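You operate a simulated robot arm through the tools that you are given. There is no shell and no other tool. Be economical: measure what you need, move in short steps, check, and stop when the job is done.

The job below is to be done with a simulated two-armed robot. You get a single attempt, and the scene is never put back.

Task
Wipe up the spill on the bare end of the long white table with the grey cloth there and put it back.

The check looks at the end state, three seconds after you hand in, the way a careful person would. Anything else that was tipped, shoved, dropped, spilled or broken makes it a failure. Flat cloth is picked up by pressing the open fingertips on it (5 to 10 N) and closing them slowly along it; thin cloth reads only 2 to 8 mm in the jaws.

Robot
Two 7-joint arms with two-finger grippers on one trunk, on a base that drives. Base frame: it is fixed to the floor where the robot stands at the start and does not move with it; the origin is under the middle of the robot, x ahead of it, y to its left, z up; the surface under the hand at the start is at about z = 74. Lengths are in cm, angles in rad, forces in N, time in s.
The left shoulder is at the start at [6, 12.3, 92], the right one opposite. With the tool pointing down near the work surface each hand reaches from about 34 to 80 cm from the robot's upright axis, wherever it stands, measured 20 degrees to its own side. Payload 1.47 kg a hand.
The TCP of each hand is the grasp point between the finger pads, 1.6 cm short of the fingertips. In the tool frame z runs along the fingers and y along their closing line. Largest opening 8.7 cm; the body of the gripper starts 5.5 cm behind the TCP.
Orientation is that of the tool frame in the base frame, as a unit quaternion [x, y, z, w]. With the fingers straight down and closing along the base's y, the tool's x points along the base's -x, its y along +y and its z along -z.

Tools
- The arms move only by the tool play_rows. It takes "left_commands", "right_commands" or both (then of equal length, played together; a hand with none holds still); each is a list of rows, each a list of 3 entries, a list of its own where there are three numbers: the shift along the base's x, y, z in cm, then the turn, a rotation vector about the base's x, y, z in rad, then the gripper command, from -1 (fully open) to 1 (shut), values between in proportion. In form: [[[tx, ty, tz], [rx, ry, rz], gripper], ...]. A call has 1 to 20 rows; each row shifts and turns the commanded pose from where the row before left it. Rows are played at 5 a second. More than 5 cm and 0.15 rad between two rows, or a gripper value outside its range, and nothing of the call is played. A pose out of reach is approached as far as the arm can. The call stops where the force on the tool passes 40 N (or 10 N more than at its start, if that is more) or the arm is blocked; 0.2 s more then pass. The fingers move at their own pace (about 15.3 cm/s each) and stop on an object; they squeeze with about 28 N. The grip force told is the motor's: it shows also when the fingers shut on nothing. Time passes only in rows, and 0.2 s behind the last, so rows that do not move let the fingers close. The reply holds the time, the measured pose of the TCP, the force on the tool along the base axes, the opening and the grip force, in the units named above and with some noise, with the torque about the TCP (base axes, N m) and any sound that the robot's microphone picked up, and new pictures: "views" is both (left out), scene, wrist or none (wrist: the cameras of the hands that moved).
- Cameras (640 x 400 px; columns grow to the right, rows downward): "scene" is now at [6.92, 4.09, 147.65]; the picture's right is [0.56, -0.83, 0.00], its down [-0.66, -0.45, -0.60] and it looks along [0.50, 0.34, -0.80] (base axes); focal length 289 px, centre (320, 200). "left" rides on the left gripper at [7.3, -1.2, -9] in its tool frame; the picture's right is [0.16, 0.99, 0.00], its down [-0.72, 0.12, -0.68] and it looks along [-0.67, 0.11, 0.73] (tool axes); focal length 247 px, centre (320, 200). "right" rides on the right gripper at [7.3, 1.2, -9] in its tool frame; the picture's right is [-0.16, 0.99, 0.00], its down [-0.72, -0.12, -0.68] and it looks along [-0.67, -0.11, 0.73] (tool axes); focal length 247 px, centre (320, 200). There is no depth. A picture from a camera that has moved, and an enlarged one, comes with that camera's place and axes in the base frame and with its lens. The place of the scene camera against the robot may be out by one fixed shift of up to 1.2 cm in any direction.
- move_column(by): slides the trunk up (or, below 0, down) by that many cm; the arms and the scene camera ride with it, the base frame stays. It gives what a move gives, with no picture.
- steer(legs): drives the robot by 1 to 6 legs, each [ahead, left, turn to the left] in cm, cm and rad, along the robot's own axes; the way and the turn of a leg run together, so that a leg with both is an arc; at most 150 cm and 3.142 rad a leg. The arms and the cameras ride along, it lands a little off, and it stops where it bumps. It gives what a move gives, and a new picture of the scene camera.
- aim_head(pan, tilt): turns the head with the scene camera to pan (to the left, within 2.094 rad either way) and tilt (down, from -0.506 to 1.204), counted from straight ahead of the robot. It gives what a move gives, and a new picture of the scene camera.
- close_up(camera, box): a new picture of the part [left, top, right, bottom] of that camera's present view, enlarged. It takes no simulated time.
- job_done(): hands the job in; it is judged then, once.

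Go step by step. Nothing tells you exact positions but the pictures and the camera data: compare them with the known pose of the tool, close in by small moves and look again before you grip or let go. The budget is 120 turns and 260 pictures, counting those below and the enlarged ones. Unless the task says otherwise, let go and move clear before handing in, and close with one line.

The tools are called after "Request:" by a JSON object that holds its "method" and its "body". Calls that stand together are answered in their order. play_rows: Moves the arms, as the interface text tells. Its arguments: {"type":"object","properties":{"left_commands":{"type":"array","items":{"type":"array"}},"right_commands":{"type":"array","items":{"type":"array"}},"views":{"type":"string","enum":["both","scene","wrist","none"]}},"required":[]} The other tools are called the same way: move_column (by) slides the trunk up or down; steer (legs) drives the base; aim_head (pan, tilt) turns the head that bears the scene camera; close_up (camera, box) takes an enlarged picture of a part of a camera's view; job_done () hands the job in.

At the start:

```text
clock: 0.0
left_position: [34.16, 39.65, 92.49]
left_ee_rot: [-0.001, 1.0, 0.0, -0.001]
left_ft_force: [0.0, -0.5, -0.5]
left_ft_torque: [0.0, -0.03, 0.02]
left_gripper_width: 8.7
left_finger_force: 0.1
right_position: [51.62, 7.54, 96.89]
right_ee_rot: [0.0, 1.0, 0.0, 0.0]
right_ft_force: [-0.2, 0.5, -0.2]
right_ft_torque: [0.0, -0.02, -0.01]
right_gripper_width: 8.71
right_finger_force: 0.0
trunk travel left (down, up): [-7.5, 15.5]
robot x, y, heading: [0.06, -0.05, 0.003]
head pan, tilt: [0.599, 0.925]
```

scene: 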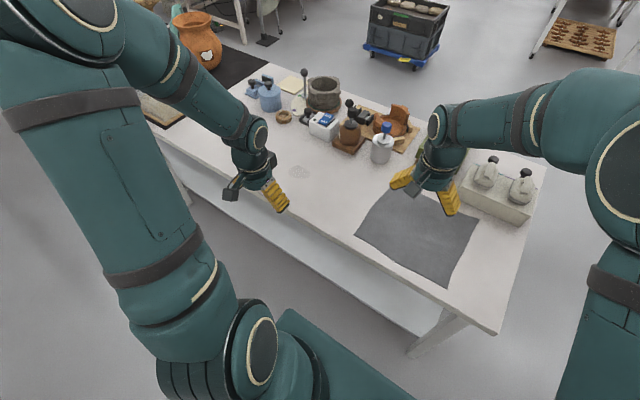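
right: 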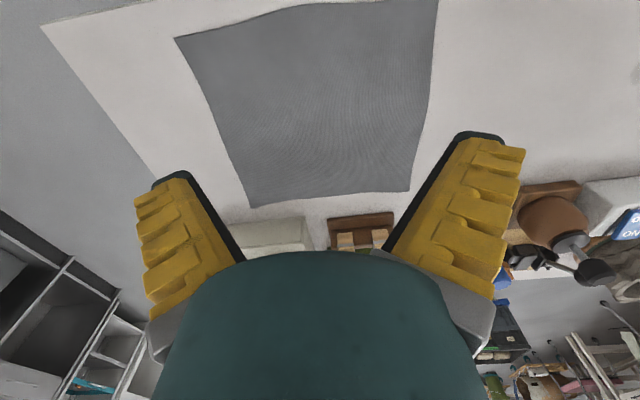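
left: 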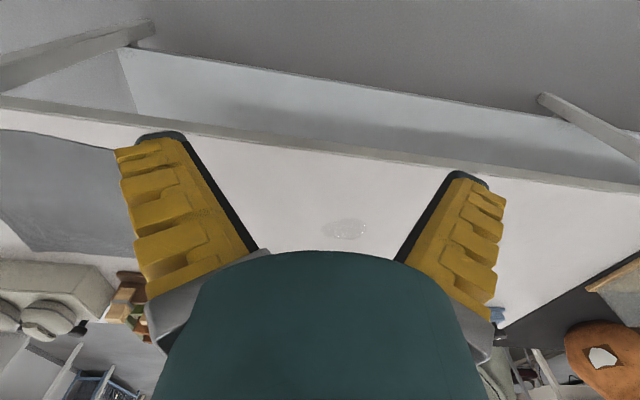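

The spill seems to lie near (59, 48) and the grey cloth at about x 48–71, y -8–20, with nothing between them. I'll look closer at both first.

Request:
{"method": "close_up", "body": {"camera": "scene", "box": [220, 60, 420, 220]}}

Request:
{"method": "close_up", "body": {"camera": "left", "box": [240, 140, 440, 260]}}

Request:
{"method": "close_up", "body": {"camera": "scene", "box": [340, 140, 560, 340]}}

```text
2.50 times, centred on (320, 140) of scene
camera zoom: at [6.92, 4.09, 147.65], right [0.56, -0.83, 0.0], down [-0.66, -0.45, -0.6], along [0.5, 0.34, -0.8], focal length 723 px, centre (320, 350)
```

zoom: 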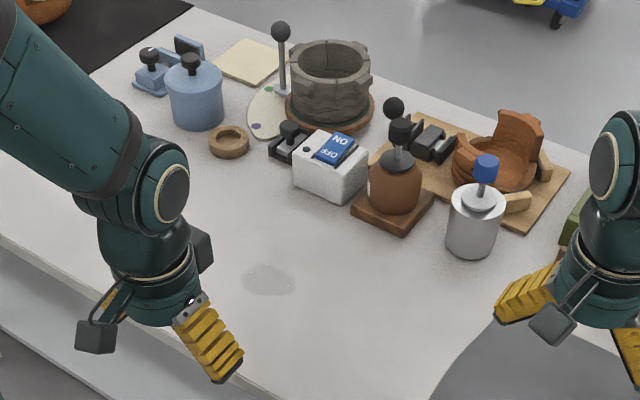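

```text
3.20 times, centred on (340, 200) of left
camera zoom: at [26.91, 38.51, 101.38], right [-0.16, 0.99, 0.0], down [0.72, 0.12, 0.68], along [0.67, 0.11, -0.73], focal length 790 px, centre (256, 200)
```

zoom: 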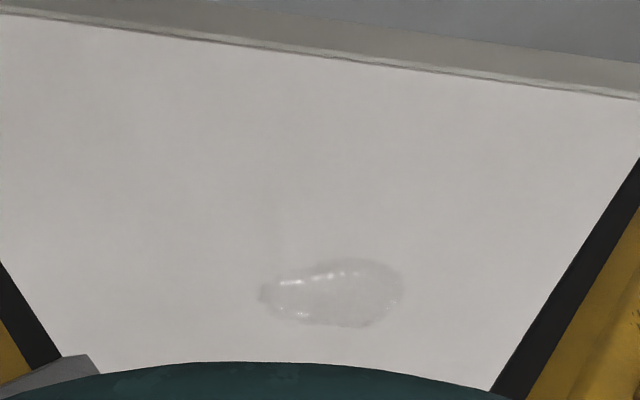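

```text
2.00 times, centred on (450, 240) of scene
camera zoom: at [6.92, 4.09, 147.65], right [0.56, -0.83, 0.0], down [-0.66, -0.45, -0.6], along [0.5, 0.34, -0.8], focal length 578 px, centre (60, 120)
```

zoom: 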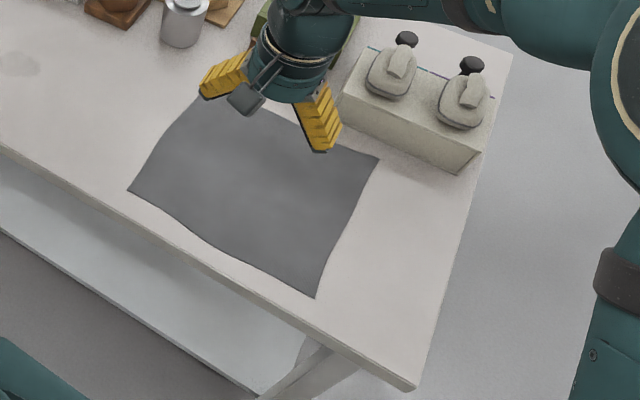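

The spill spans about x 55–61, y 44–52, and the cloth's left edge is near y 20. I'll move the right hand aside and bring the left hand over the middle of the cloth's left edge with its fingers half open.

Request:
{"method": "play_rows", "body": {"right_commands": [[[0, -4, 0], [0, 0, 0], -1], [[0, -4, 0], [0, 0, 0], -1], [[0, -4, 0], [0, 0, 0], -1], [[0, -4, 0], [0, 0, 0], -1], [[0, -4, 0], [0, 0, 0], -1], [[0, 0, 0], [0, 0, 0], -1], [[0, 0, 0], [0, 0, 0], -1], [[0, 0, 0], [0, 0, 0], -1], [[0, 0, 0], [0, 0, 0], -1], [[0, 0, 0], [0, 0, 0], -1], [[0, 0, 0], [0, 0, 0], -1], [[0, 0, 0], [0, 0, 0], -1], [[0, 0, 0], [0, 0, 0], -1], [[0, 0, 0], [0, 0, 0], -1], [[0, 0, 0], [0, 0, 0], -1], [[0, 0, 0], [0, 0, 0], -1]], "left_commands": [[[0, 0, 0], [0, 0, 0], 0.08], [[0, 0, 0], [0, 0, 0], 0.08], [[0, 0, 0], [0, 0, 0], 0.08], [[0, 0, 0], [0, 0, 0], 0.08], [[3, -2, 0], [0, 0, 0], 0.08], [[3, -2.5, 0], [0, 0, 0], 0.08], [[3, -2.5, 0], [0, 0, 0], 0.08], [[3, -2.5, 0], [0, 0, 0], 0.08], [[3, -2.5, 0], [0, 0, 0], 0.08], [[3, -2.5, 0], [0, 0, 0], 0.08], [[3, -2.5, -3], [0, 0, 0], 0.08], [[2, -2.5, -3], [0, 0, 0], 0.08], [[1.3, -2.5, -3], [0, 0, 0], 0.08], [[0, -1.6, -3], [0, 0, 0], 0.08], [[0, 0, 0], [0, 0, 0], 0.08], [[0, 0, 0], [0, 0, 0], 0.08]]}}

```text
clock: 3.4
left_position: [58.49, 15.84, 80.57]
left_ee_rot: [-0.001, 1.0, 0.0, -0.001]
left_ft_force: [0.7, 0.2, 0.0]
left_ft_torque: [0.01, 0.0, 0.0]
left_gripper_width: 4.59
left_finger_force: 4.1
right_position: [51.35, -12.44, 96.59]
right_ee_rot: [0.0, 1.0, 0.0, 0.0]
right_ft_force: [0.7, -0.2, -0.3]
right_ft_torque: [-0.02, 0.01, -0.03]
right_gripper_width: 8.69
right_finger_force: 0.1
trunk travel left (down, up): [-7.5, 15.5]
robot x, y, heading: [-0.06, -0.22, 0.002]
head pan, tilt: [0.599, 0.925]
camera scene: at [6.93, 4.09, 147.65], right [0.56, -0.83, 0.0], down [-0.66, -0.45, -0.6], along [0.5, 0.34, -0.8], focal length 289 px, centre (320, 200)
camera right: at [44.17, -11.47, 105.56], right [0.16, 0.99, 0.0], down [0.72, -0.12, 0.68], along [0.67, -0.11, -0.73], focal length 247 px, centre (320, 200)
camera left: at [51.22, 14.9, 89.49], right [-0.16, 0.99, 0.0], down [0.72, 0.12, 0.68], along [0.67, 0.11, -0.73], focal length 247 px, centre (320, 200)
```

scene: 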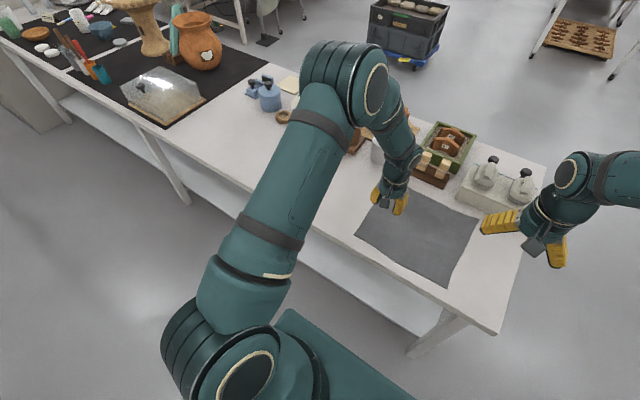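
right: 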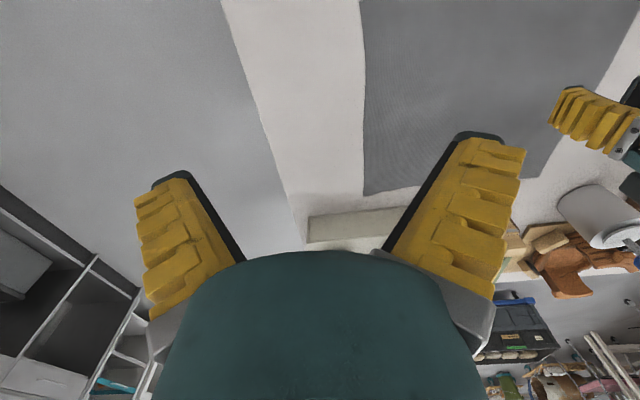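
left: 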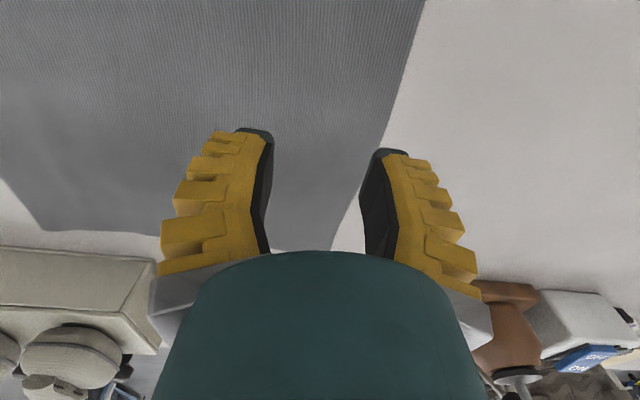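

The left fingers stand over the cloth's left edge (y about 20.5), both within the cloth. I'll go down gently until they press.

Request:
{"method": "play_rows", "body": {"left_commands": [[[0, 0, -1.5], [0, 0, 0], 0.08], [[0, 0, -1.5], [0, 0, 0], 0.08], [[0, 0, -0.7], [0, 0, 0], 0.08], [[0, 0, -0.4], [0, 0, 0], 0.08], [[0, 0, -0.4], [0, 0, 0], 0.08], [[0, 0, 0], [0, 0, 0], 0.08], [[0, 0, 0], [0, 0, 0], 0.08]], "views": "wrist"}}

```text
clock: 5.0
left_position: [58.45, 15.91, 75.87]
left_ee_rot: [-0.001, 1.0, 0.0, 0.0]
left_ft_force: [0.3, -0.2, 0.0]
left_ft_torque: [-0.01, 0.02, 0.04]
left_gripper_width: 4.57
left_finger_force: 4.4
right_position: [51.5, -12.5, 96.55]
right_ee_rot: [0.0, 1.0, 0.0, 0.0]
right_ft_force: [-0.6, 0.9, 0.0]
right_ft_torque: [-0.02, 0.0, 0.02]
right_gripper_width: 8.72
right_finger_force: 0.0
trunk travel left (down, up): [-7.5, 15.5]
robot x, y, heading: [0.13, 0.08, -0.001]
head pan, tilt: [0.599, 0.925]
camera left: at [51.2, 14.91, 84.88], right [-0.16, 0.99, 0.0], down [0.72, 0.12, 0.68], along [0.67, 0.11, -0.73], focal length 247 px, centre (320, 200)
```

left: 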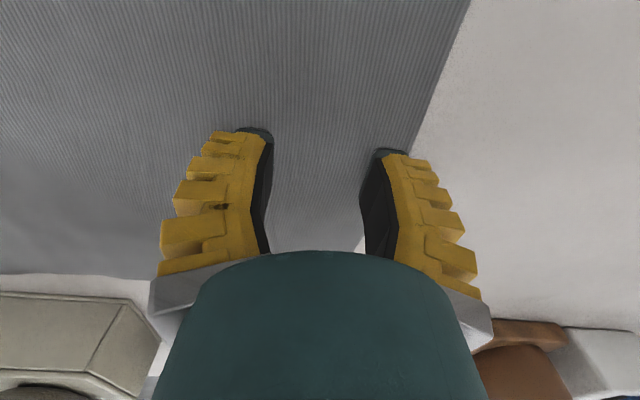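

Just above the cloth with no contact yet. I'll inch down.

Request:
{"method": "play_rows", "body": {"left_commands": [[[0, 0, -0.2], [0, 0, 0], 0.08], [[0, 0, -0.15], [0, 0, 0], 0.08], [[0, 0, 0], [0, 0, 0], 0.08]], "views": "none"}}

```text
clock: 5.8
left_position: [58.52, 15.95, 75.73]
left_ee_rot: [0.0, 1.0, 0.001, 0.001]
left_ft_force: [-0.4, -0.1, 10.0]
left_ft_torque: [0.02, 0.03, 0.0]
left_gripper_width: 4.18
left_finger_force: 8.0
right_position: [51.5, -12.6, 96.59]
right_ee_rot: [0.0, 1.0, -0.001, 0.0]
right_ft_force: [-0.1, -0.4, -0.6]
right_ft_torque: [-0.04, -0.04, 0.0]
right_gripper_width: 8.69
right_finger_force: 0.0
trunk travel left (down, up): [-7.5, 15.5]
robot x, y, heading: [-0.19, -0.19, 0.004]
head pan, tilt: [0.599, 0.925]
```

The fingers press with 10 N. Now I'll close them slowly along the cloth.

Request:
{"method": "play_rows", "body": {"left_commands": [[[0, 0, 0], [0, 0, 0], 0.15], [[0, 0, 0], [0, 0, 0], 0.22], [[0, 0, 0], [0, 0, 0], 0.3], [[0, 0, 0], [0, 0, 0], 0.38], [[0, 0, 0], [0, 0, 0], 0.46], [[0, 0, 0], [0, 0, 0], 0.54], [[0, 0, 0], [0, 0, 0], 0.62], [[0, 0, 0], [0, 0, 0], 0.7], [[0, 0, 0], [0, 0, 0], 0.78], [[0, 0, 0], [0, 0, 0], 0.86], [[0, 0, 0], [0, 0, 0], 0.94], [[0, 0, 0], [0, 0, 0], 1], [[0, 0, 0], [0, 0, 0], 1], [[0, 0, 0], [0, 0, 0], 1]], "views": "wrist"}}

```text
clock: 8.8
left_position: [58.42, 15.91, 75.67]
left_ee_rot: [0.0, 1.0, 0.001, 0.0]
left_ft_force: [0.0, 0.1, 0.5]
left_ft_torque: [-0.02, 0.0, -0.02]
left_gripper_width: 0.0
left_finger_force: 28.9
right_position: [51.65, -12.54, 96.59]
right_ee_rot: [0.0, 1.0, 0.0, 0.0]
right_ft_force: [0.5, 0.0, -0.3]
right_ft_torque: [-0.02, -0.03, -0.02]
right_gripper_width: 8.69
right_finger_force: 0.0
trunk travel left (down, up): [-7.5, 15.5]
robot x, y, heading: [-0.13, 0.11, 0.005]
head pan, tilt: [0.599, 0.925]
camera left: at [51.21, 14.86, 84.54], right [-0.16, 0.99, 0.0], down [0.72, 0.12, 0.68], along [0.67, 0.11, -0.73], focal length 247 px, centre (320, 200)
```

left: 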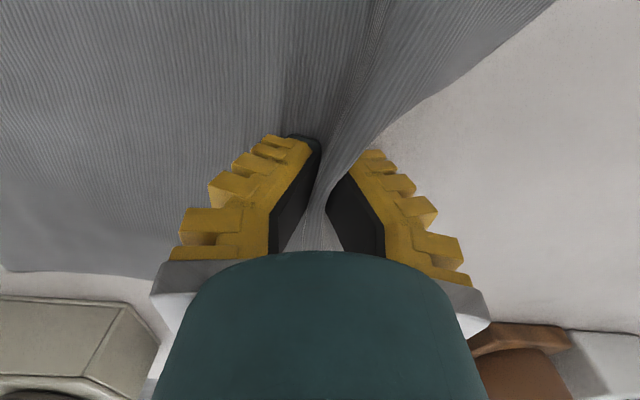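

A ridge of cloth shows between the fingers, but the width reads 0. A small lift will show whether it's held.

Request:
{"method": "play_rows", "body": {"left_commands": [[[0, 0, 1], [0, 0, 0], 1], [[0, 0, 1], [0, 0, 0], 1], [[0, 0, 1], [0, 0, 0], 1], [[0, 0, 0], [0, 0, 0], 1]]}}

```text
clock: 9.8
left_position: [58.47, 15.96, 78.58]
left_ee_rot: [0.0, 1.0, 0.0, -0.001]
left_ft_force: [-0.4, 0.5, -0.4]
left_ft_torque: [-0.02, 0.01, 0.01]
left_gripper_width: 0.0
left_finger_force: 29.7
right_position: [51.53, -12.55, 96.62]
right_ee_rot: [0.0, 1.0, 0.0, 0.0]
right_ft_force: [0.9, 0.5, -0.9]
right_ft_torque: [0.02, -0.02, -0.05]
right_gripper_width: 8.72
right_finger_force: 0.1
trunk travel left (down, up): [-7.5, 15.5]
robot x, y, heading: [-0.1, 0.14, 0.005]
head pan, tilt: [0.599, 0.925]
camera scene: at [6.93, 4.09, 147.65], right [0.56, -0.83, 0.0], down [-0.66, -0.45, -0.6], along [0.5, 0.34, -0.8], focal length 289 px, centre (320, 200)
camera left: at [51.21, 14.88, 87.55], right [-0.16, 0.99, 0.0], down [0.72, 0.12, 0.68], along [0.67, 0.11, -0.73], focal length 247 px, centre (320, 200)
```

scene: 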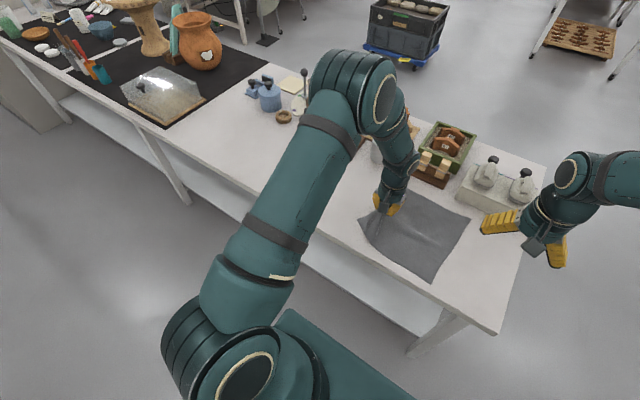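
left: 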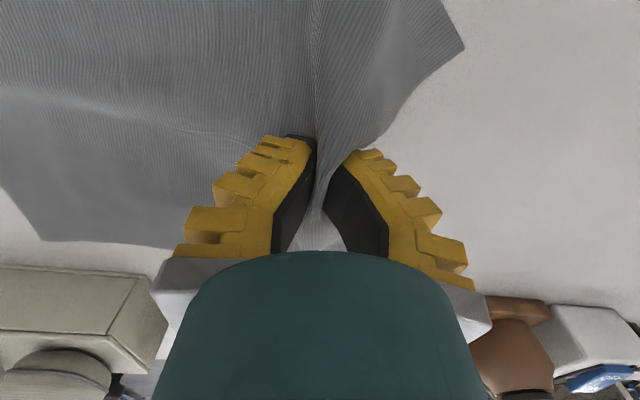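

Request:
{"method": "close_up", "body": {"camera": "left", "box": [220, 20, 460, 260]}}

Request:
{"method": "close_up", "body": {"camera": "scene", "box": [340, 150, 500, 300]}}

```text
1.67 times, centred on (340, 140) of left
camera zoom: at [51.21, 14.88, 87.55], right [-0.16, 0.99, 0.0], down [0.72, 0.12, 0.68], along [0.67, 0.11, -0.73], focal length 412 px, centre (287, 300)
```

zoom: 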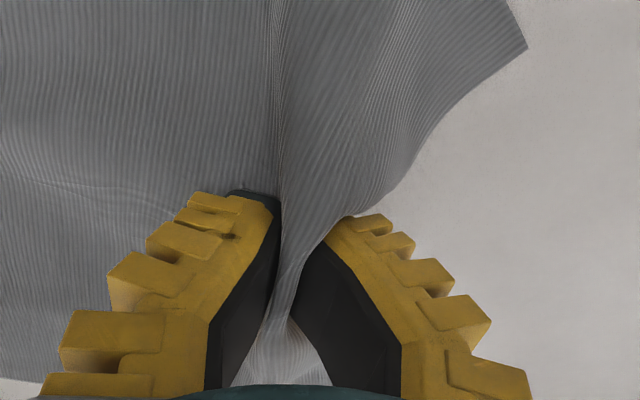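

```text
2.67 times, centred on (420, 225) of scene
camera zoom: at [6.93, 4.09, 147.65], right [0.56, -0.83, 0.0], down [-0.66, -0.45, -0.6], along [0.5, 0.34, -0.8], focal length 771 px, centre (53, 133)
```

zoom: 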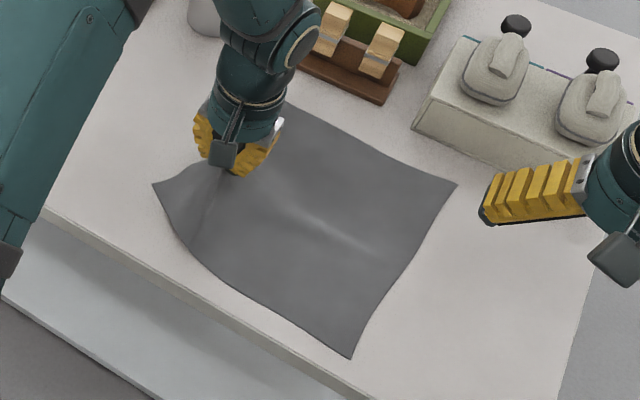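

The cloth is held: its left edge rose with the fingers. Now I'll draw it low along +y to just before the spill.

Request:
{"method": "play_rows", "body": {"left_commands": [[[0, 1.5, 0.5], [0, 0, 0], 1], [[0, 2, 0], [0, 0, 0], 1], [[0, 2, 0], [0, 0, 0], 1], [[0, 2, 0], [0, 0, 0], 1], [[0, 2, 0], [0, 0, 0], 1], [[0, 2, 0], [0, 0, 0], 1], [[0, 2, 0], [0, 0, 0], 1], [[0, 2, 0], [0, 0, 0], 1], [[0, 2, 0], [0, 0, 0], 1], [[0, 2, 0], [0, 0, 0], 1], [[0, 2, 0], [0, 0, 0], 1], [[0, 0.5, 0], [0, 0, 0], 1], [[0, 0, 0], [0, 0, 0], 1]]}}

```text
clock: 12.6
left_position: [58.48, 38.06, 79.08]
left_ee_rot: [0.001, 1.0, 0.0, 0.0]
left_ft_force: [-0.4, 0.6, 0.2]
left_ft_torque: [-0.07, -0.02, -0.02]
left_gripper_width: 0.23
left_finger_force: 30.0
right_position: [51.54, -12.49, 96.53]
right_ee_rot: [0.0, 1.0, 0.0, 0.0]
right_ft_force: [0.3, -0.5, 0.8]
right_ft_torque: [-0.02, 0.0, 0.01]
right_gripper_width: 8.69
right_finger_force: 0.0
trunk travel left (down, up): [-7.5, 15.5]
robot x, y, heading: [-0.27, -0.03, 0.002]
head pan, tilt: [0.599, 0.925]
camera scene: at [6.92, 4.11, 147.65], right [0.56, -0.83, 0.0], down [-0.66, -0.45, -0.6], along [0.5, 0.34, -0.8], focal length 289 px, centre (320, 200)
camera left: at [51.26, 37.0, 87.91], right [-0.16, 0.99, 0.0], down [0.72, 0.12, 0.68], along [0.67, 0.11, -0.73], focal length 247 px, centre (320, 200)
```

scene: 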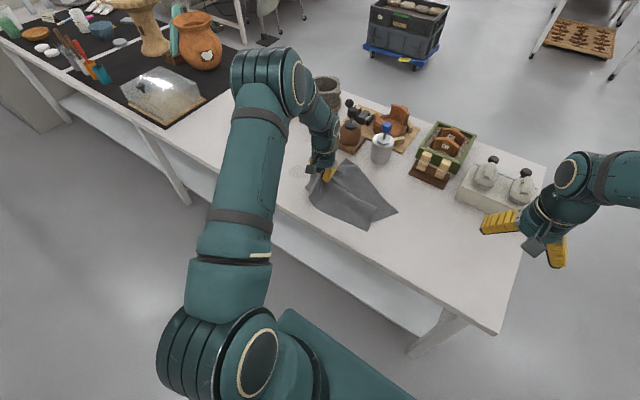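
left: 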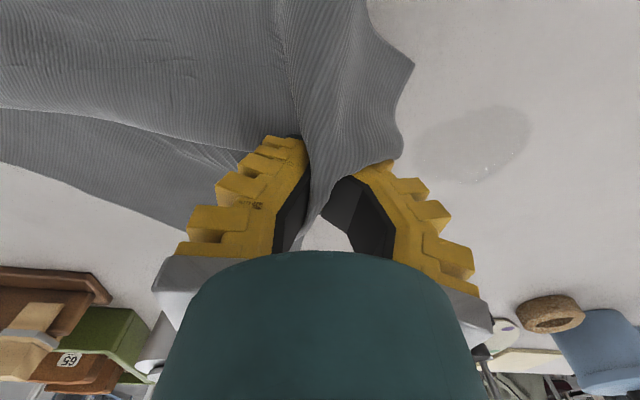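

The cloth came along, and the spill is at about (57.7, 48). I'll lower the fingers to press the cloth lightly on the table.

Request:
{"method": "play_rows", "body": {"left_commands": [[[0, 0.5, -1], [0, 0, 0], 1], [[0, 0.5, -1], [0, 0, 0], 1], [[0, 0.5, -0.8], [0, 0, 0], 1], [[0, 0.5, -0.3], [0, 0, 0], 1], [[0, 0, -0.2], [0, 0, 0], 1], [[0, 0, -0.2], [0, 0, 0], 1], [[0, 0, 0], [0, 0, 0], 1]], "views": "none"}}

```text
clock: 14.2
left_position: [58.51, 39.92, 75.73]
left_ee_rot: [0.0, 1.0, 0.0, 0.001]
left_ft_force: [1.2, -1.9, 4.3]
left_ft_torque: [0.04, 0.02, -0.04]
left_gripper_width: 0.03
left_finger_force: 25.9
right_position: [51.43, -12.56, 96.6]
right_ee_rot: [-0.001, 1.0, -0.001, 0.0]
right_ft_force: [0.6, -0.3, 0.5]
right_ft_torque: [-0.01, -0.01, -0.01]
right_gripper_width: 8.7
right_finger_force: 0.0
trunk travel left (down, up): [-7.5, 15.5]
robot x, y, heading: [-0.18, -0.33, -0.002]
head pan, tilt: [0.599, 0.925]
```

Pressing at 4 N. I'll press slightly more and stroke across the spill.

Request:
{"method": "play_rows", "body": {"left_commands": [[[0, 1, -0.08], [0, 0, 0], 1], [[0, 1, 0], [0, 0, 0], 1], [[0, 1, 0], [0, 0, 0], 1], [[0, 1, 0], [0, 0, 0], 1], [[0, 1, 0], [0, 0, 0], 1], [[0, 1, 0], [0, 0, 0], 1], [[0, 1, 0], [0, 0, 0], 1], [[0, 1, 0], [0, 0, 0], 1], [[0, 1, 0], [0, 0, 0], 1], [[0, 1, 0], [0, 0, 0], 1], [[0, 1, 0], [0, 0, 0], 1], [[0, 1, 0], [0, 0, 0], 1], [[0, 1, 0], [0, 0, 0], 1], [[0, 0, 0], [0, 0, 0], 1]]}}

```text
clock: 17.2
left_position: [58.44, 53.03, 75.65]
left_ee_rot: [0.0, 1.0, 0.001, 0.0]
left_ft_force: [-0.2, -5.9, 15.9]
left_ft_torque: [-0.34, -0.03, 0.01]
left_gripper_width: 0.0
left_finger_force: 27.4
right_position: [51.54, -12.7, 96.59]
right_ee_rot: [0.0, 1.0, 0.001, 0.0]
right_ft_force: [0.9, -0.8, -0.4]
right_ft_torque: [0.0, 0.01, 0.0]
right_gripper_width: 8.69
right_finger_force: 0.1
trunk travel left (down, up): [-7.5, 15.5]
robot x, y, heading: [-0.07, -0.02, -0.002]
head pan, tilt: [0.599, 0.925]
camera scene: at [6.83, 3.98, 147.66], right [0.56, -0.83, 0.0], down [-0.66, -0.45, -0.6], along [0.5, 0.34, -0.8], focal length 289 px, centre (320, 200)
camera left: at [51.17, 51.98, 84.53], right [-0.16, 0.99, 0.0], down [0.72, 0.12, 0.68], along [0.67, 0.11, -0.73], focal length 247 px, centre (320, 200)
```

scene: 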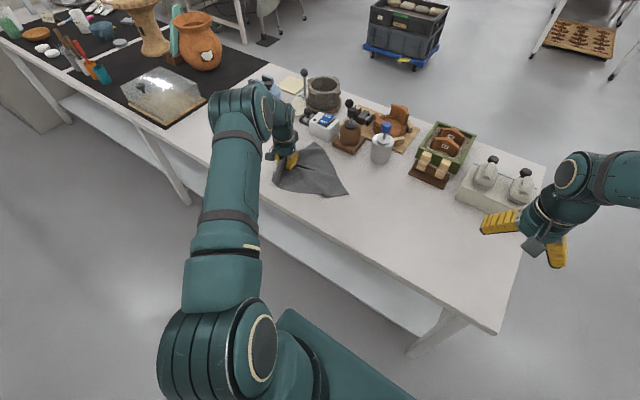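
left: 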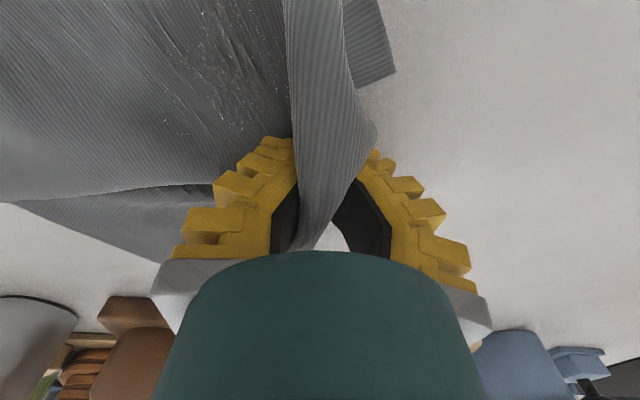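

The first stroke went across, and droplets show on the cloth. I'll stroke back at x≈56.5 and forward again at x≈60.

Request:
{"method": "play_rows", "body": {"left_commands": [[[-1, 0, 0], [0, 0, 0], 1], [[-1, 0, 0], [0, 0, 0], 1], [[0, -1, 0], [0, 0, 0], 1], [[0, -1, 0], [0, 0, 0], 1], [[0, -1, 0], [0, 0, 0], 1], [[0, -1, 0], [0, 0, 0], 1], [[0, -1, 0], [0, 0, 0], 1], [[0, -1, 0], [0, 0, 0], 1], [[0, -1, 0], [0, 0, 0], 1], [[0, -1, 0], [0, 0, 0], 1], [[0, -1, 0], [0, 0, 0], 1], [[0, -1, 0], [0, 0, 0], 1], [[1, 0, 0], [0, 0, 0], 1], [[1, 0, 0], [0, 0, 0], 1], [[1, 0, 0], [0, 0, 0], 1], [[1, 0, 0], [0, 0, 0], 1]], "views": "wrist"}}

Request:
{"method": "play_rows", "body": {"left_commands": [[[0, 1, 0], [0, 0, 0], 1], [[0, 1, 0], [0, 0, 0], 1], [[0, 1, 0], [0, 0, 0], 1], [[0, 1, 0], [0, 0, 0], 1], [[0, 1, 0], [0, 0, 0], 1], [[0, 1, 0], [0, 0, 0], 1], [[0, 1, 0], [0, 0, 0], 1], [[0, 1, 0], [0, 0, 0], 1], [[0, 1, 0], [0, 0, 0], 1], [[0, 1, 0], [0, 0, 0], 1], [[0, 0, 0], [0, 0, 0], 1]], "views": "both"}}

```text
clock: 20.6
left_position: [60.5, 42.99, 75.63]
left_ee_rot: [0.0, 1.0, 0.001, 0.001]
left_ft_force: [0.9, -3.7, 8.7]
left_ft_torque: [0.07, 0.06, 0.01]
left_gripper_width: 0.04
left_finger_force: 23.2
right_position: [51.58, -12.71, 96.49]
right_ee_rot: [0.0, 1.0, 0.001, 0.0]
right_ft_force: [-0.2, 0.5, -0.2]
right_ft_torque: [0.0, -0.01, 0.05]
right_gripper_width: 8.69
right_finger_force: 0.0
trunk travel left (down, up): [-7.5, 15.5]
robot x, y, heading: [0.13, -0.14, -0.006]
head pan, tilt: [0.599, 0.925]
camera left: at [53.26, 41.76, 84.52], right [-0.16, 0.99, 0.0], down [0.72, 0.12, 0.68], along [0.67, 0.11, -0.73], focal length 247 px, centre (320, 200)
```

left: 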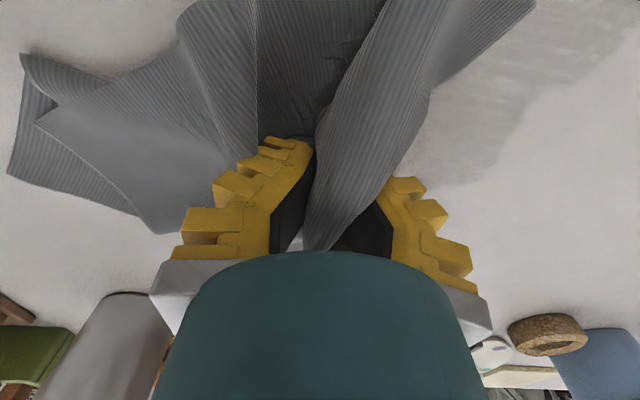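

```text
clock: 23.0
left_position: [60.61, 53.04, 75.6]
left_ee_rot: [0.0, 1.0, 0.001, 0.001]
left_ft_force: [0.9, 0.7, 13.0]
left_ft_torque: [0.0, 0.06, 0.03]
left_gripper_width: 0.0
left_finger_force: 30.2
right_position: [51.42, -12.74, 96.7]
right_ee_rot: [0.0, 1.0, 0.0, 0.001]
right_ft_force: [0.4, 0.8, 0.2]
right_ft_torque: [0.0, 0.0, 0.0]
right_gripper_width: 8.7
right_finger_force: 0.1
trunk travel left (down, up): [-7.5, 15.5]
robot x, y, heading: [0.05, -0.03, -0.004]
head pan, tilt: [0.599, 0.925]
camera scene: at [6.79, 3.93, 147.67], right [0.56, -0.83, 0.0], down [-0.66, -0.45, -0.6], along [0.5, 0.34, -0.8], focal length 289 px, centre (320, 200)
camera left: at [53.2, 51.88, 84.49], right [-0.16, 0.99, 0.0], down [0.72, 0.11, 0.68], along [0.67, 0.11, -0.73], focal length 247 px, centre (320, 200)
```

scene: 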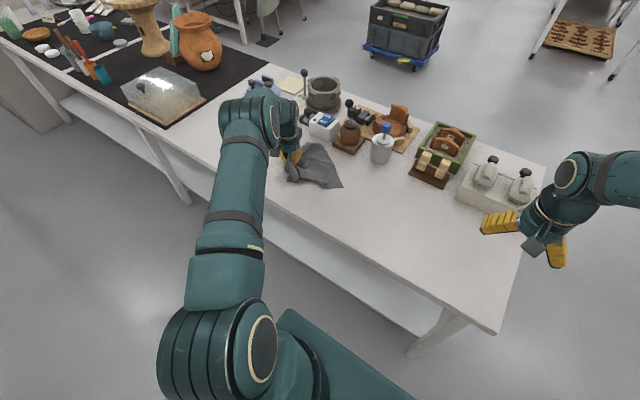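
left: 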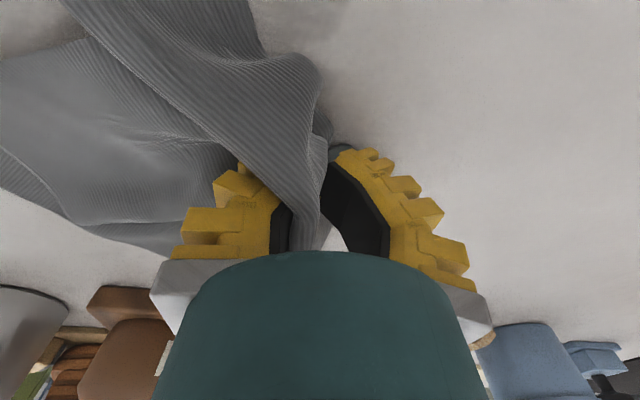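

The wet patch looked smeared, so I'll lift the cloth and pull aside to see what's left.

Request:
{"method": "play_rows", "body": {"left_commands": [[[0, 0, 2], [0, 0, 0], 1], [[0, 0, 3], [0, 0, 0], 1], [[0, 0, 4], [0, 0, 0], 1], [[0, -3, 4], [0, 0, 0], 1], [[0, -3, 2], [0, 0, 0], 1], [[0, -3, 0], [0, 0, 0], 1], [[0, -3, 0], [0, 0, 0], 1], [[0, -3, 0], [0, 0, 0], 1], [[0, -3, 0], [0, 0, 0], 1], [[0, 0, 0], [0, 0, 0], 1]], "views": "both"}}

Request:
{"method": "close_up", "body": {"camera": "scene", "box": [220, 100, 420, 220]}}

```text
clock: 25.2
left_position: [60.4, 34.8, 90.67]
left_ee_rot: [-0.001, 1.0, 0.0, 0.001]
left_ft_force: [-0.3, -0.1, -0.7]
left_ft_torque: [0.09, -0.03, 0.0]
left_gripper_width: 0.0
left_finger_force: 23.5
right_position: [51.63, -12.44, 96.64]
right_ee_rot: [0.0, 1.0, 0.0, 0.0]
right_ft_force: [0.2, -0.2, 0.7]
right_ft_torque: [0.0, -0.02, 0.0]
right_gripper_width: 8.69
right_finger_force: 0.1
trunk travel left (down, up): [-7.5, 15.5]
robot x, y, heading: [-0.08, 0.31, -0.002]
head pan, tilt: [0.599, 0.925]
camera scene: at [6.92, 4.13, 147.65], right [0.56, -0.83, 0.0], down [-0.66, -0.45, -0.6], along [0.5, 0.34, -0.8], focal length 289 px, centre (320, 200)
camera left: at [53.18, 33.85, 99.57], right [-0.16, 0.99, 0.0], down [0.72, 0.12, 0.68], along [0.67, 0.11, -0.73], focal length 247 px, centre (320, 200)
```

scene: 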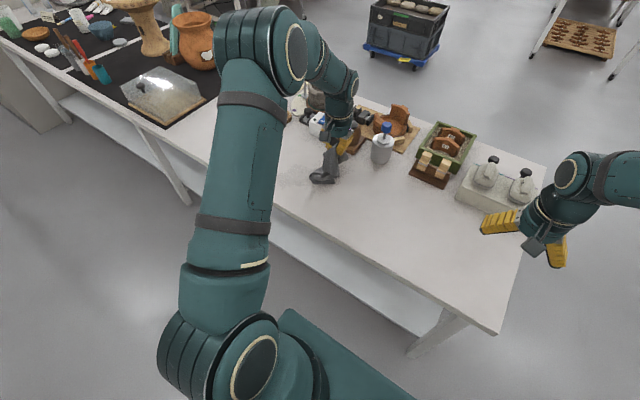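
left: 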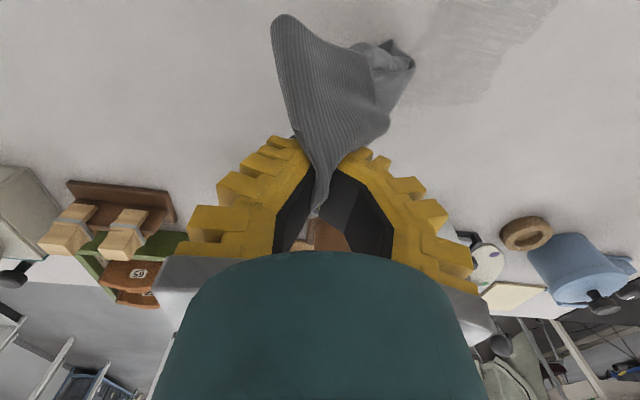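

```text
3.20 times, centred on (320, 160) of scene
camera zoom: at [6.92, 4.13, 147.65], right [0.56, -0.83, 0.0], down [-0.66, -0.45, -0.6], along [0.5, 0.34, -0.8], focal length 925 px, centre (320, 328)
```

zoom: 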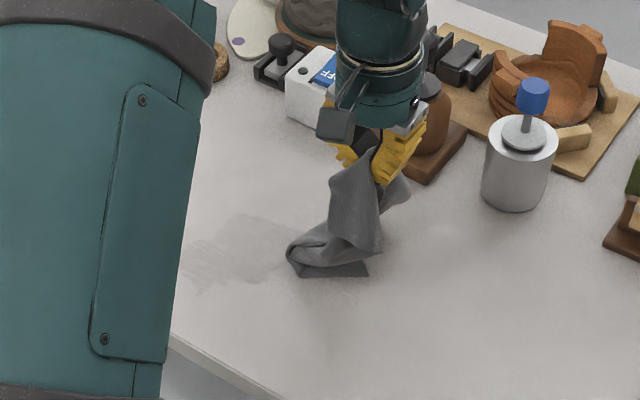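

Some wetness remains, spread over a wider patch. I'll move the hand right to see the whole of it.

Request:
{"method": "play_rows", "body": {"left_commands": [[[-1, -4, 2], [0, 0, 0], 1], [[-1, -4, 2], [0, 0, 0], 1], [[-1, -4, 2], [0, 0, 0], 1], [[-1, -4, 2], [0, 0, 0], 1], [[-1, -3, 0], [0, 0, 0], 1], [[0, 0, 0], [0, 0, 0], 1]], "views": "both"}}

Request:
{"method": "close_up", "body": {"camera": "scene", "box": [220, 100, 420, 220]}}

Request:
{"method": "close_up", "body": {"camera": "left", "box": [340, 0, 640, 200]}}

```text
clock: 26.6
left_position: [55.71, 16.21, 98.62]
left_ee_rot: [0.0, 1.0, 0.001, 0.0]
left_ft_force: [-0.5, 0.4, -0.6]
left_ft_torque: [0.02, 0.01, 0.03]
left_gripper_width: 0.04
left_finger_force: 29.6
right_position: [51.65, -12.42, 96.68]
right_ee_rot: [-0.001, 1.0, 0.001, 0.0]
right_ft_force: [0.1, -0.1, 0.3]
right_ft_torque: [-0.01, 0.0, 0.01]
right_gripper_width: 8.7
right_finger_force: 0.0
trunk travel left (down, up): [-7.5, 15.5]
robot x, y, heading: [-0.5, 0.01, 0.002]
head pan, tilt: [0.599, 0.925]
camera scene: at [6.93, 4.13, 147.65], right [0.56, -0.83, 0.0], down [-0.66, -0.45, -0.6], along [0.5, 0.34, -0.8], focal length 289 px, centre (320, 200)
camera left: at [48.41, 15.15, 107.41], right [-0.16, 0.99, 0.0], down [0.72, 0.12, 0.68], along [0.67, 0.11, -0.73], focal length 247 px, centre (320, 200)
```

scene: 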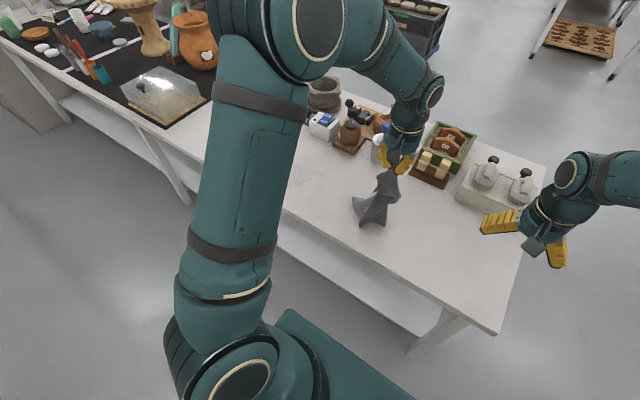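
left: 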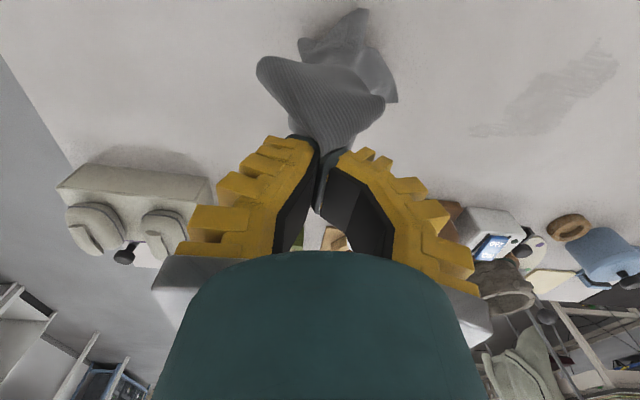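

```text
3.20 times, centred on (320, 160) of scene
camera zoom: at [6.93, 4.13, 147.65], right [0.56, -0.83, 0.0], down [-0.66, -0.45, -0.6], along [0.5, 0.34, -0.8], focal length 925 px, centre (320, 328)
```

zoom: 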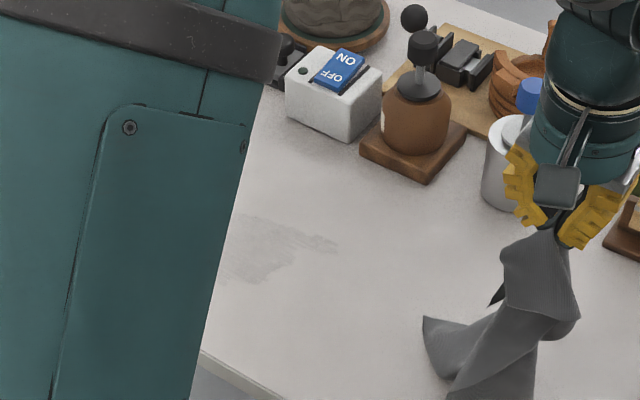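

```text
2.00 times, centred on (490, 100) of left
camera zoom: at [48.41, 15.15, 107.41], right [-0.16, 0.99, 0.0], down [0.72, 0.12, 0.68], along [0.67, 0.11, -0.73], focal length 494 px, centre (-20, 400)
```

zoom: 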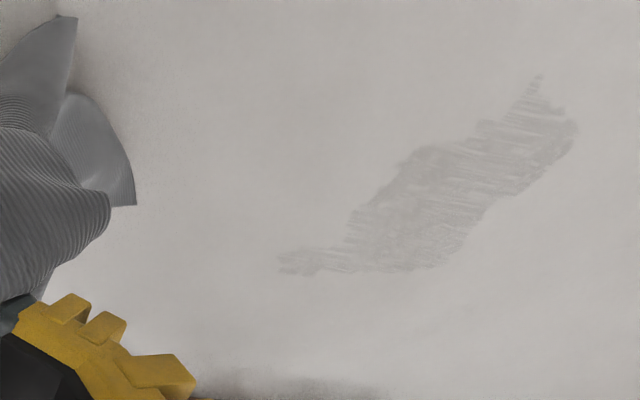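

A thin film remains over about x 49–62, y 40–53. I'll bring the hanging cloth over its middle and lower it so the cloth bunches under the fingers for a broader wipe.

Request:
{"method": "play_rows", "body": {"left_commands": [[[0, 4, 0], [0, 0, 0], 1], [[0, 4, 0], [0, 0, 0], 1], [[0, 4, 0], [0, 0, 0], 1], [[0, 4, 0], [0, 0, 0], 1], [[0, 4, 0], [0, 0, 0], 1], [[0, 4, 0], [0, 0, 0], 1], [[0, 4, 0], [0, 0, 0], 1], [[0, 2.5, 0], [0, 0, 0], 1], [[0, 0, -3], [0, 0, 0], 1], [[0, 0, -3], [0, 0, 0], 1], [[0, 0, -3], [0, 0, 0], 1], [[0, 0, -3], [0, 0, 0], 1], [[0, 0, -3], [0, 0, 0], 1], [[0, 0, -2], [0, 0, 0], 1], [[0, 0, -2], [0, 0, 0], 1], [[0, 0, -1.5], [0, 0, 0], 1], [[0, 0, 0], [0, 0, 0], 1]], "views": "both"}}

```text
clock: 30.2
left_position: [55.57, 46.51, 77.98]
left_ee_rot: [-0.001, 1.0, 0.001, 0.0]
left_ft_force: [0.5, -0.1, 0.4]
left_ft_torque: [0.01, -0.01, 0.03]
left_gripper_width: 0.0
left_finger_force: 28.0
right_position: [51.58, -12.5, 96.59]
right_ee_rot: [0.0, 1.0, -0.001, 0.0]
right_ft_force: [0.2, 0.0, -1.1]
right_ft_torque: [0.0, -0.01, 0.02]
right_gripper_width: 8.7
right_finger_force: 0.1
trunk travel left (down, up): [-7.5, 15.5]
robot x, y, heading: [0.25, -0.15, 0.0]
head pan, tilt: [0.599, 0.925]
camera scene: at [6.91, 4.08, 147.65], right [0.56, -0.83, 0.0], down [-0.66, -0.45, -0.6], along [0.5, 0.34, -0.8], focal length 289 px, centre (320, 200)
camera left: at [48.26, 45.46, 86.91], right [-0.16, 0.99, 0.0], down [0.72, 0.12, 0.68], along [0.67, 0.11, -0.73], focal length 247 px, centre (320, 200)
```

scene: 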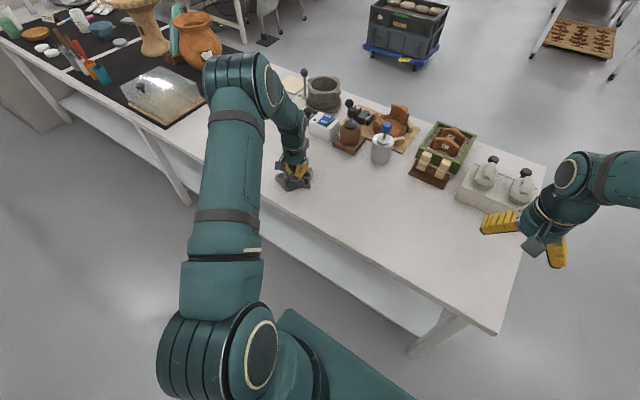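
left: 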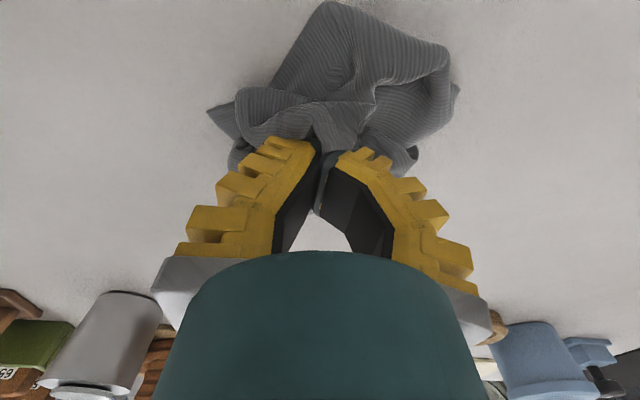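

A good wad lies under the fingers. I'll press it down.

Request:
{"method": "play_rows", "body": {"left_commands": [[[0, 0, -0.8], [0, 0, 0], 1], [[0, 0, -0.5], [0, 0, 0], 1], [[0, 0, -0.4], [0, 0, 0], 1], [[0, 0, -0.3], [0, 0, 0], 1], [[0, 0, -0.2], [0, 0, 0], 1], [[0, 0, 0], [0, 0, 0], 1]], "views": "none"}}

```text
clock: 31.6
left_position: [55.52, 46.52, 76.09]
left_ee_rot: [0.0, 1.0, 0.0, 0.002]
left_ft_force: [1.1, 0.4, 14.1]
left_ft_torque: [-0.09, 0.06, -0.01]
left_gripper_width: 0.05
left_finger_force: 28.0
right_position: [51.51, -12.52, 96.59]
right_ee_rot: [-0.001, 1.0, -0.001, 0.001]
right_ft_force: [-0.3, 0.2, 0.3]
right_ft_torque: [-0.03, -0.01, 0.01]
right_gripper_width: 8.69
right_finger_force: 0.1
trunk travel left (down, up): [-7.5, 15.5]
robot x, y, heading: [-0.34, 0.21, -0.003]
head pan, tilt: [0.599, 0.925]
```

Pressing at 14 N. I'll zigzag along y across the far half of the film.

Request:
{"method": "play_rows", "body": {"left_commands": [[[0, 1.5, 0], [0, 0, 0], 1], [[0, 1.5, 0], [0, 0, 0], 1], [[0, 1.5, 0], [0, 0, 0], 1], [[0, 1.5, 0], [0, 0, 0], 1], [[1.5, 1, 0], [0, 0, 0], 1], [[1.5, 0, 0], [0, 0, 0], 1], [[0, -1.5, 0], [0, 0, 0], 1], [[0, -1.5, 0], [0, 0, 0], 1], [[0, -1.5, 0], [0, 0, 0], 1], [[0, -1.5, 0], [0, 0, 0], 1], [[0, -1.5, 0], [0, 0, 0], 1], [[0, -1.5, 0], [0, 0, 0], 1], [[0, -1.5, 0], [0, 0, 0], 1], [[0, -1.5, 0], [0, 0, 0], 1], [[0, -1.5, 0], [0, 0, 0], 1], [[1.5, 0, 0], [0, 0, 0], 1], [[1.5, 0, 0], [0, 0, 0], 1]], "views": "none"}}

Request:
{"method": "play_rows", "body": {"left_commands": [[[0, 1.5, 0], [0, 0, 0], 1], [[0, 1.5, 0], [0, 0, 0], 1], [[0, 1.5, 0], [0, 0, 0], 1], [[0, 1.5, 0], [0, 0, 0], 1], [[0, 1.5, 0], [0, 0, 0], 1], [[0, 1.5, 0], [0, 0, 0], 1], [[0, 1.5, 0], [0, 0, 0], 1], [[0, 1.5, 0], [0, 0, 0], 1], [[-2, 0, 0], [0, 0, 0], 1], [[-2, 0, 0], [0, 0, 0], 1], [[-2, 0, 0], [0, 0, 0], 1], [[-2, 0, 0], [0, 0, 0], 1], [[0, 0, 0], [0, 0, 0], 1]], "views": "both"}}

```text
clock: 35.2
left_position: [61.36, 39.9, 75.96]
left_ee_rot: [-0.001, 1.0, 0.001, 0.001]
left_ft_force: [-2.9, -1.1, 13.7]
left_ft_torque: [-0.12, 0.12, -0.03]
left_gripper_width: 0.01
left_finger_force: 28.1
right_position: [51.38, -12.62, 96.5]
right_ee_rot: [0.0, 1.0, 0.0, 0.001]
right_ft_force: [0.5, -0.5, 0.2]
right_ft_torque: [-0.01, 0.01, -0.01]
right_gripper_width: 8.72
right_finger_force: 0.0
trunk travel left (down, up): [-7.5, 15.5]
robot x, y, heading: [-0.12, -0.37, 0.003]
head pan, tilt: [0.599, 0.925]
```

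```text
clock: 38.0
left_position: [53.53, 51.88, 76.07]
left_ee_rot: [0.001, 1.0, 0.002, -0.001]
left_ft_force: [2.4, 0.8, 12.5]
left_ft_torque: [-0.09, 0.04, -0.01]
left_gripper_width: 0.0
left_finger_force: 27.7
right_position: [51.48, -12.52, 96.56]
right_ee_rot: [0.001, 1.0, 0.0, -0.001]
right_ft_force: [-0.8, 0.0, 0.5]
right_ft_torque: [0.0, 0.0, 0.04]
right_gripper_width: 8.69
right_finger_force: 0.0
trunk travel left (down, up): [-7.5, 15.5]
robot x, y, heading: [-0.15, 0.02, -0.002]
head pan, tilt: [0.599, 0.925]
camera scene: at [6.85, 4.0, 147.66], right [0.56, -0.83, 0.0], down [-0.66, -0.45, -0.6], along [0.5, 0.34, -0.8], focal length 289 px, centre (320, 200)
camera left: at [46.18, 50.89, 84.9], right [-0.16, 0.99, 0.0], down [0.72, 0.12, 0.68], along [0.67, 0.11, -0.73], focal length 247 px, centre (320, 200)
```

scene: 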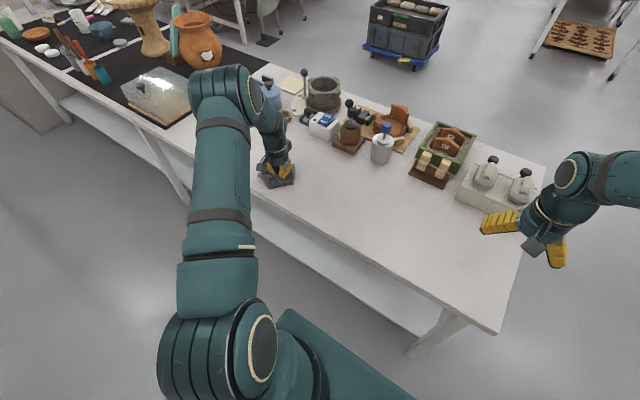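
left: 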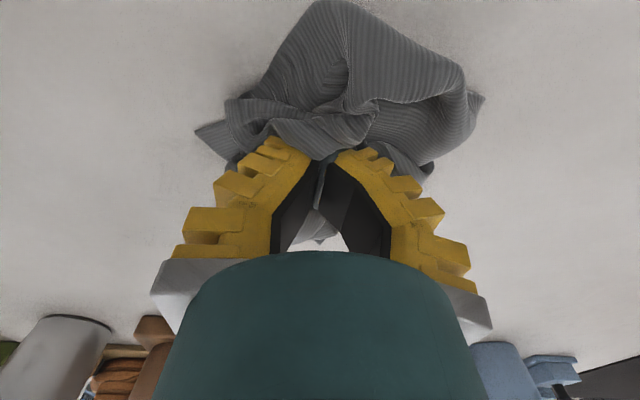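

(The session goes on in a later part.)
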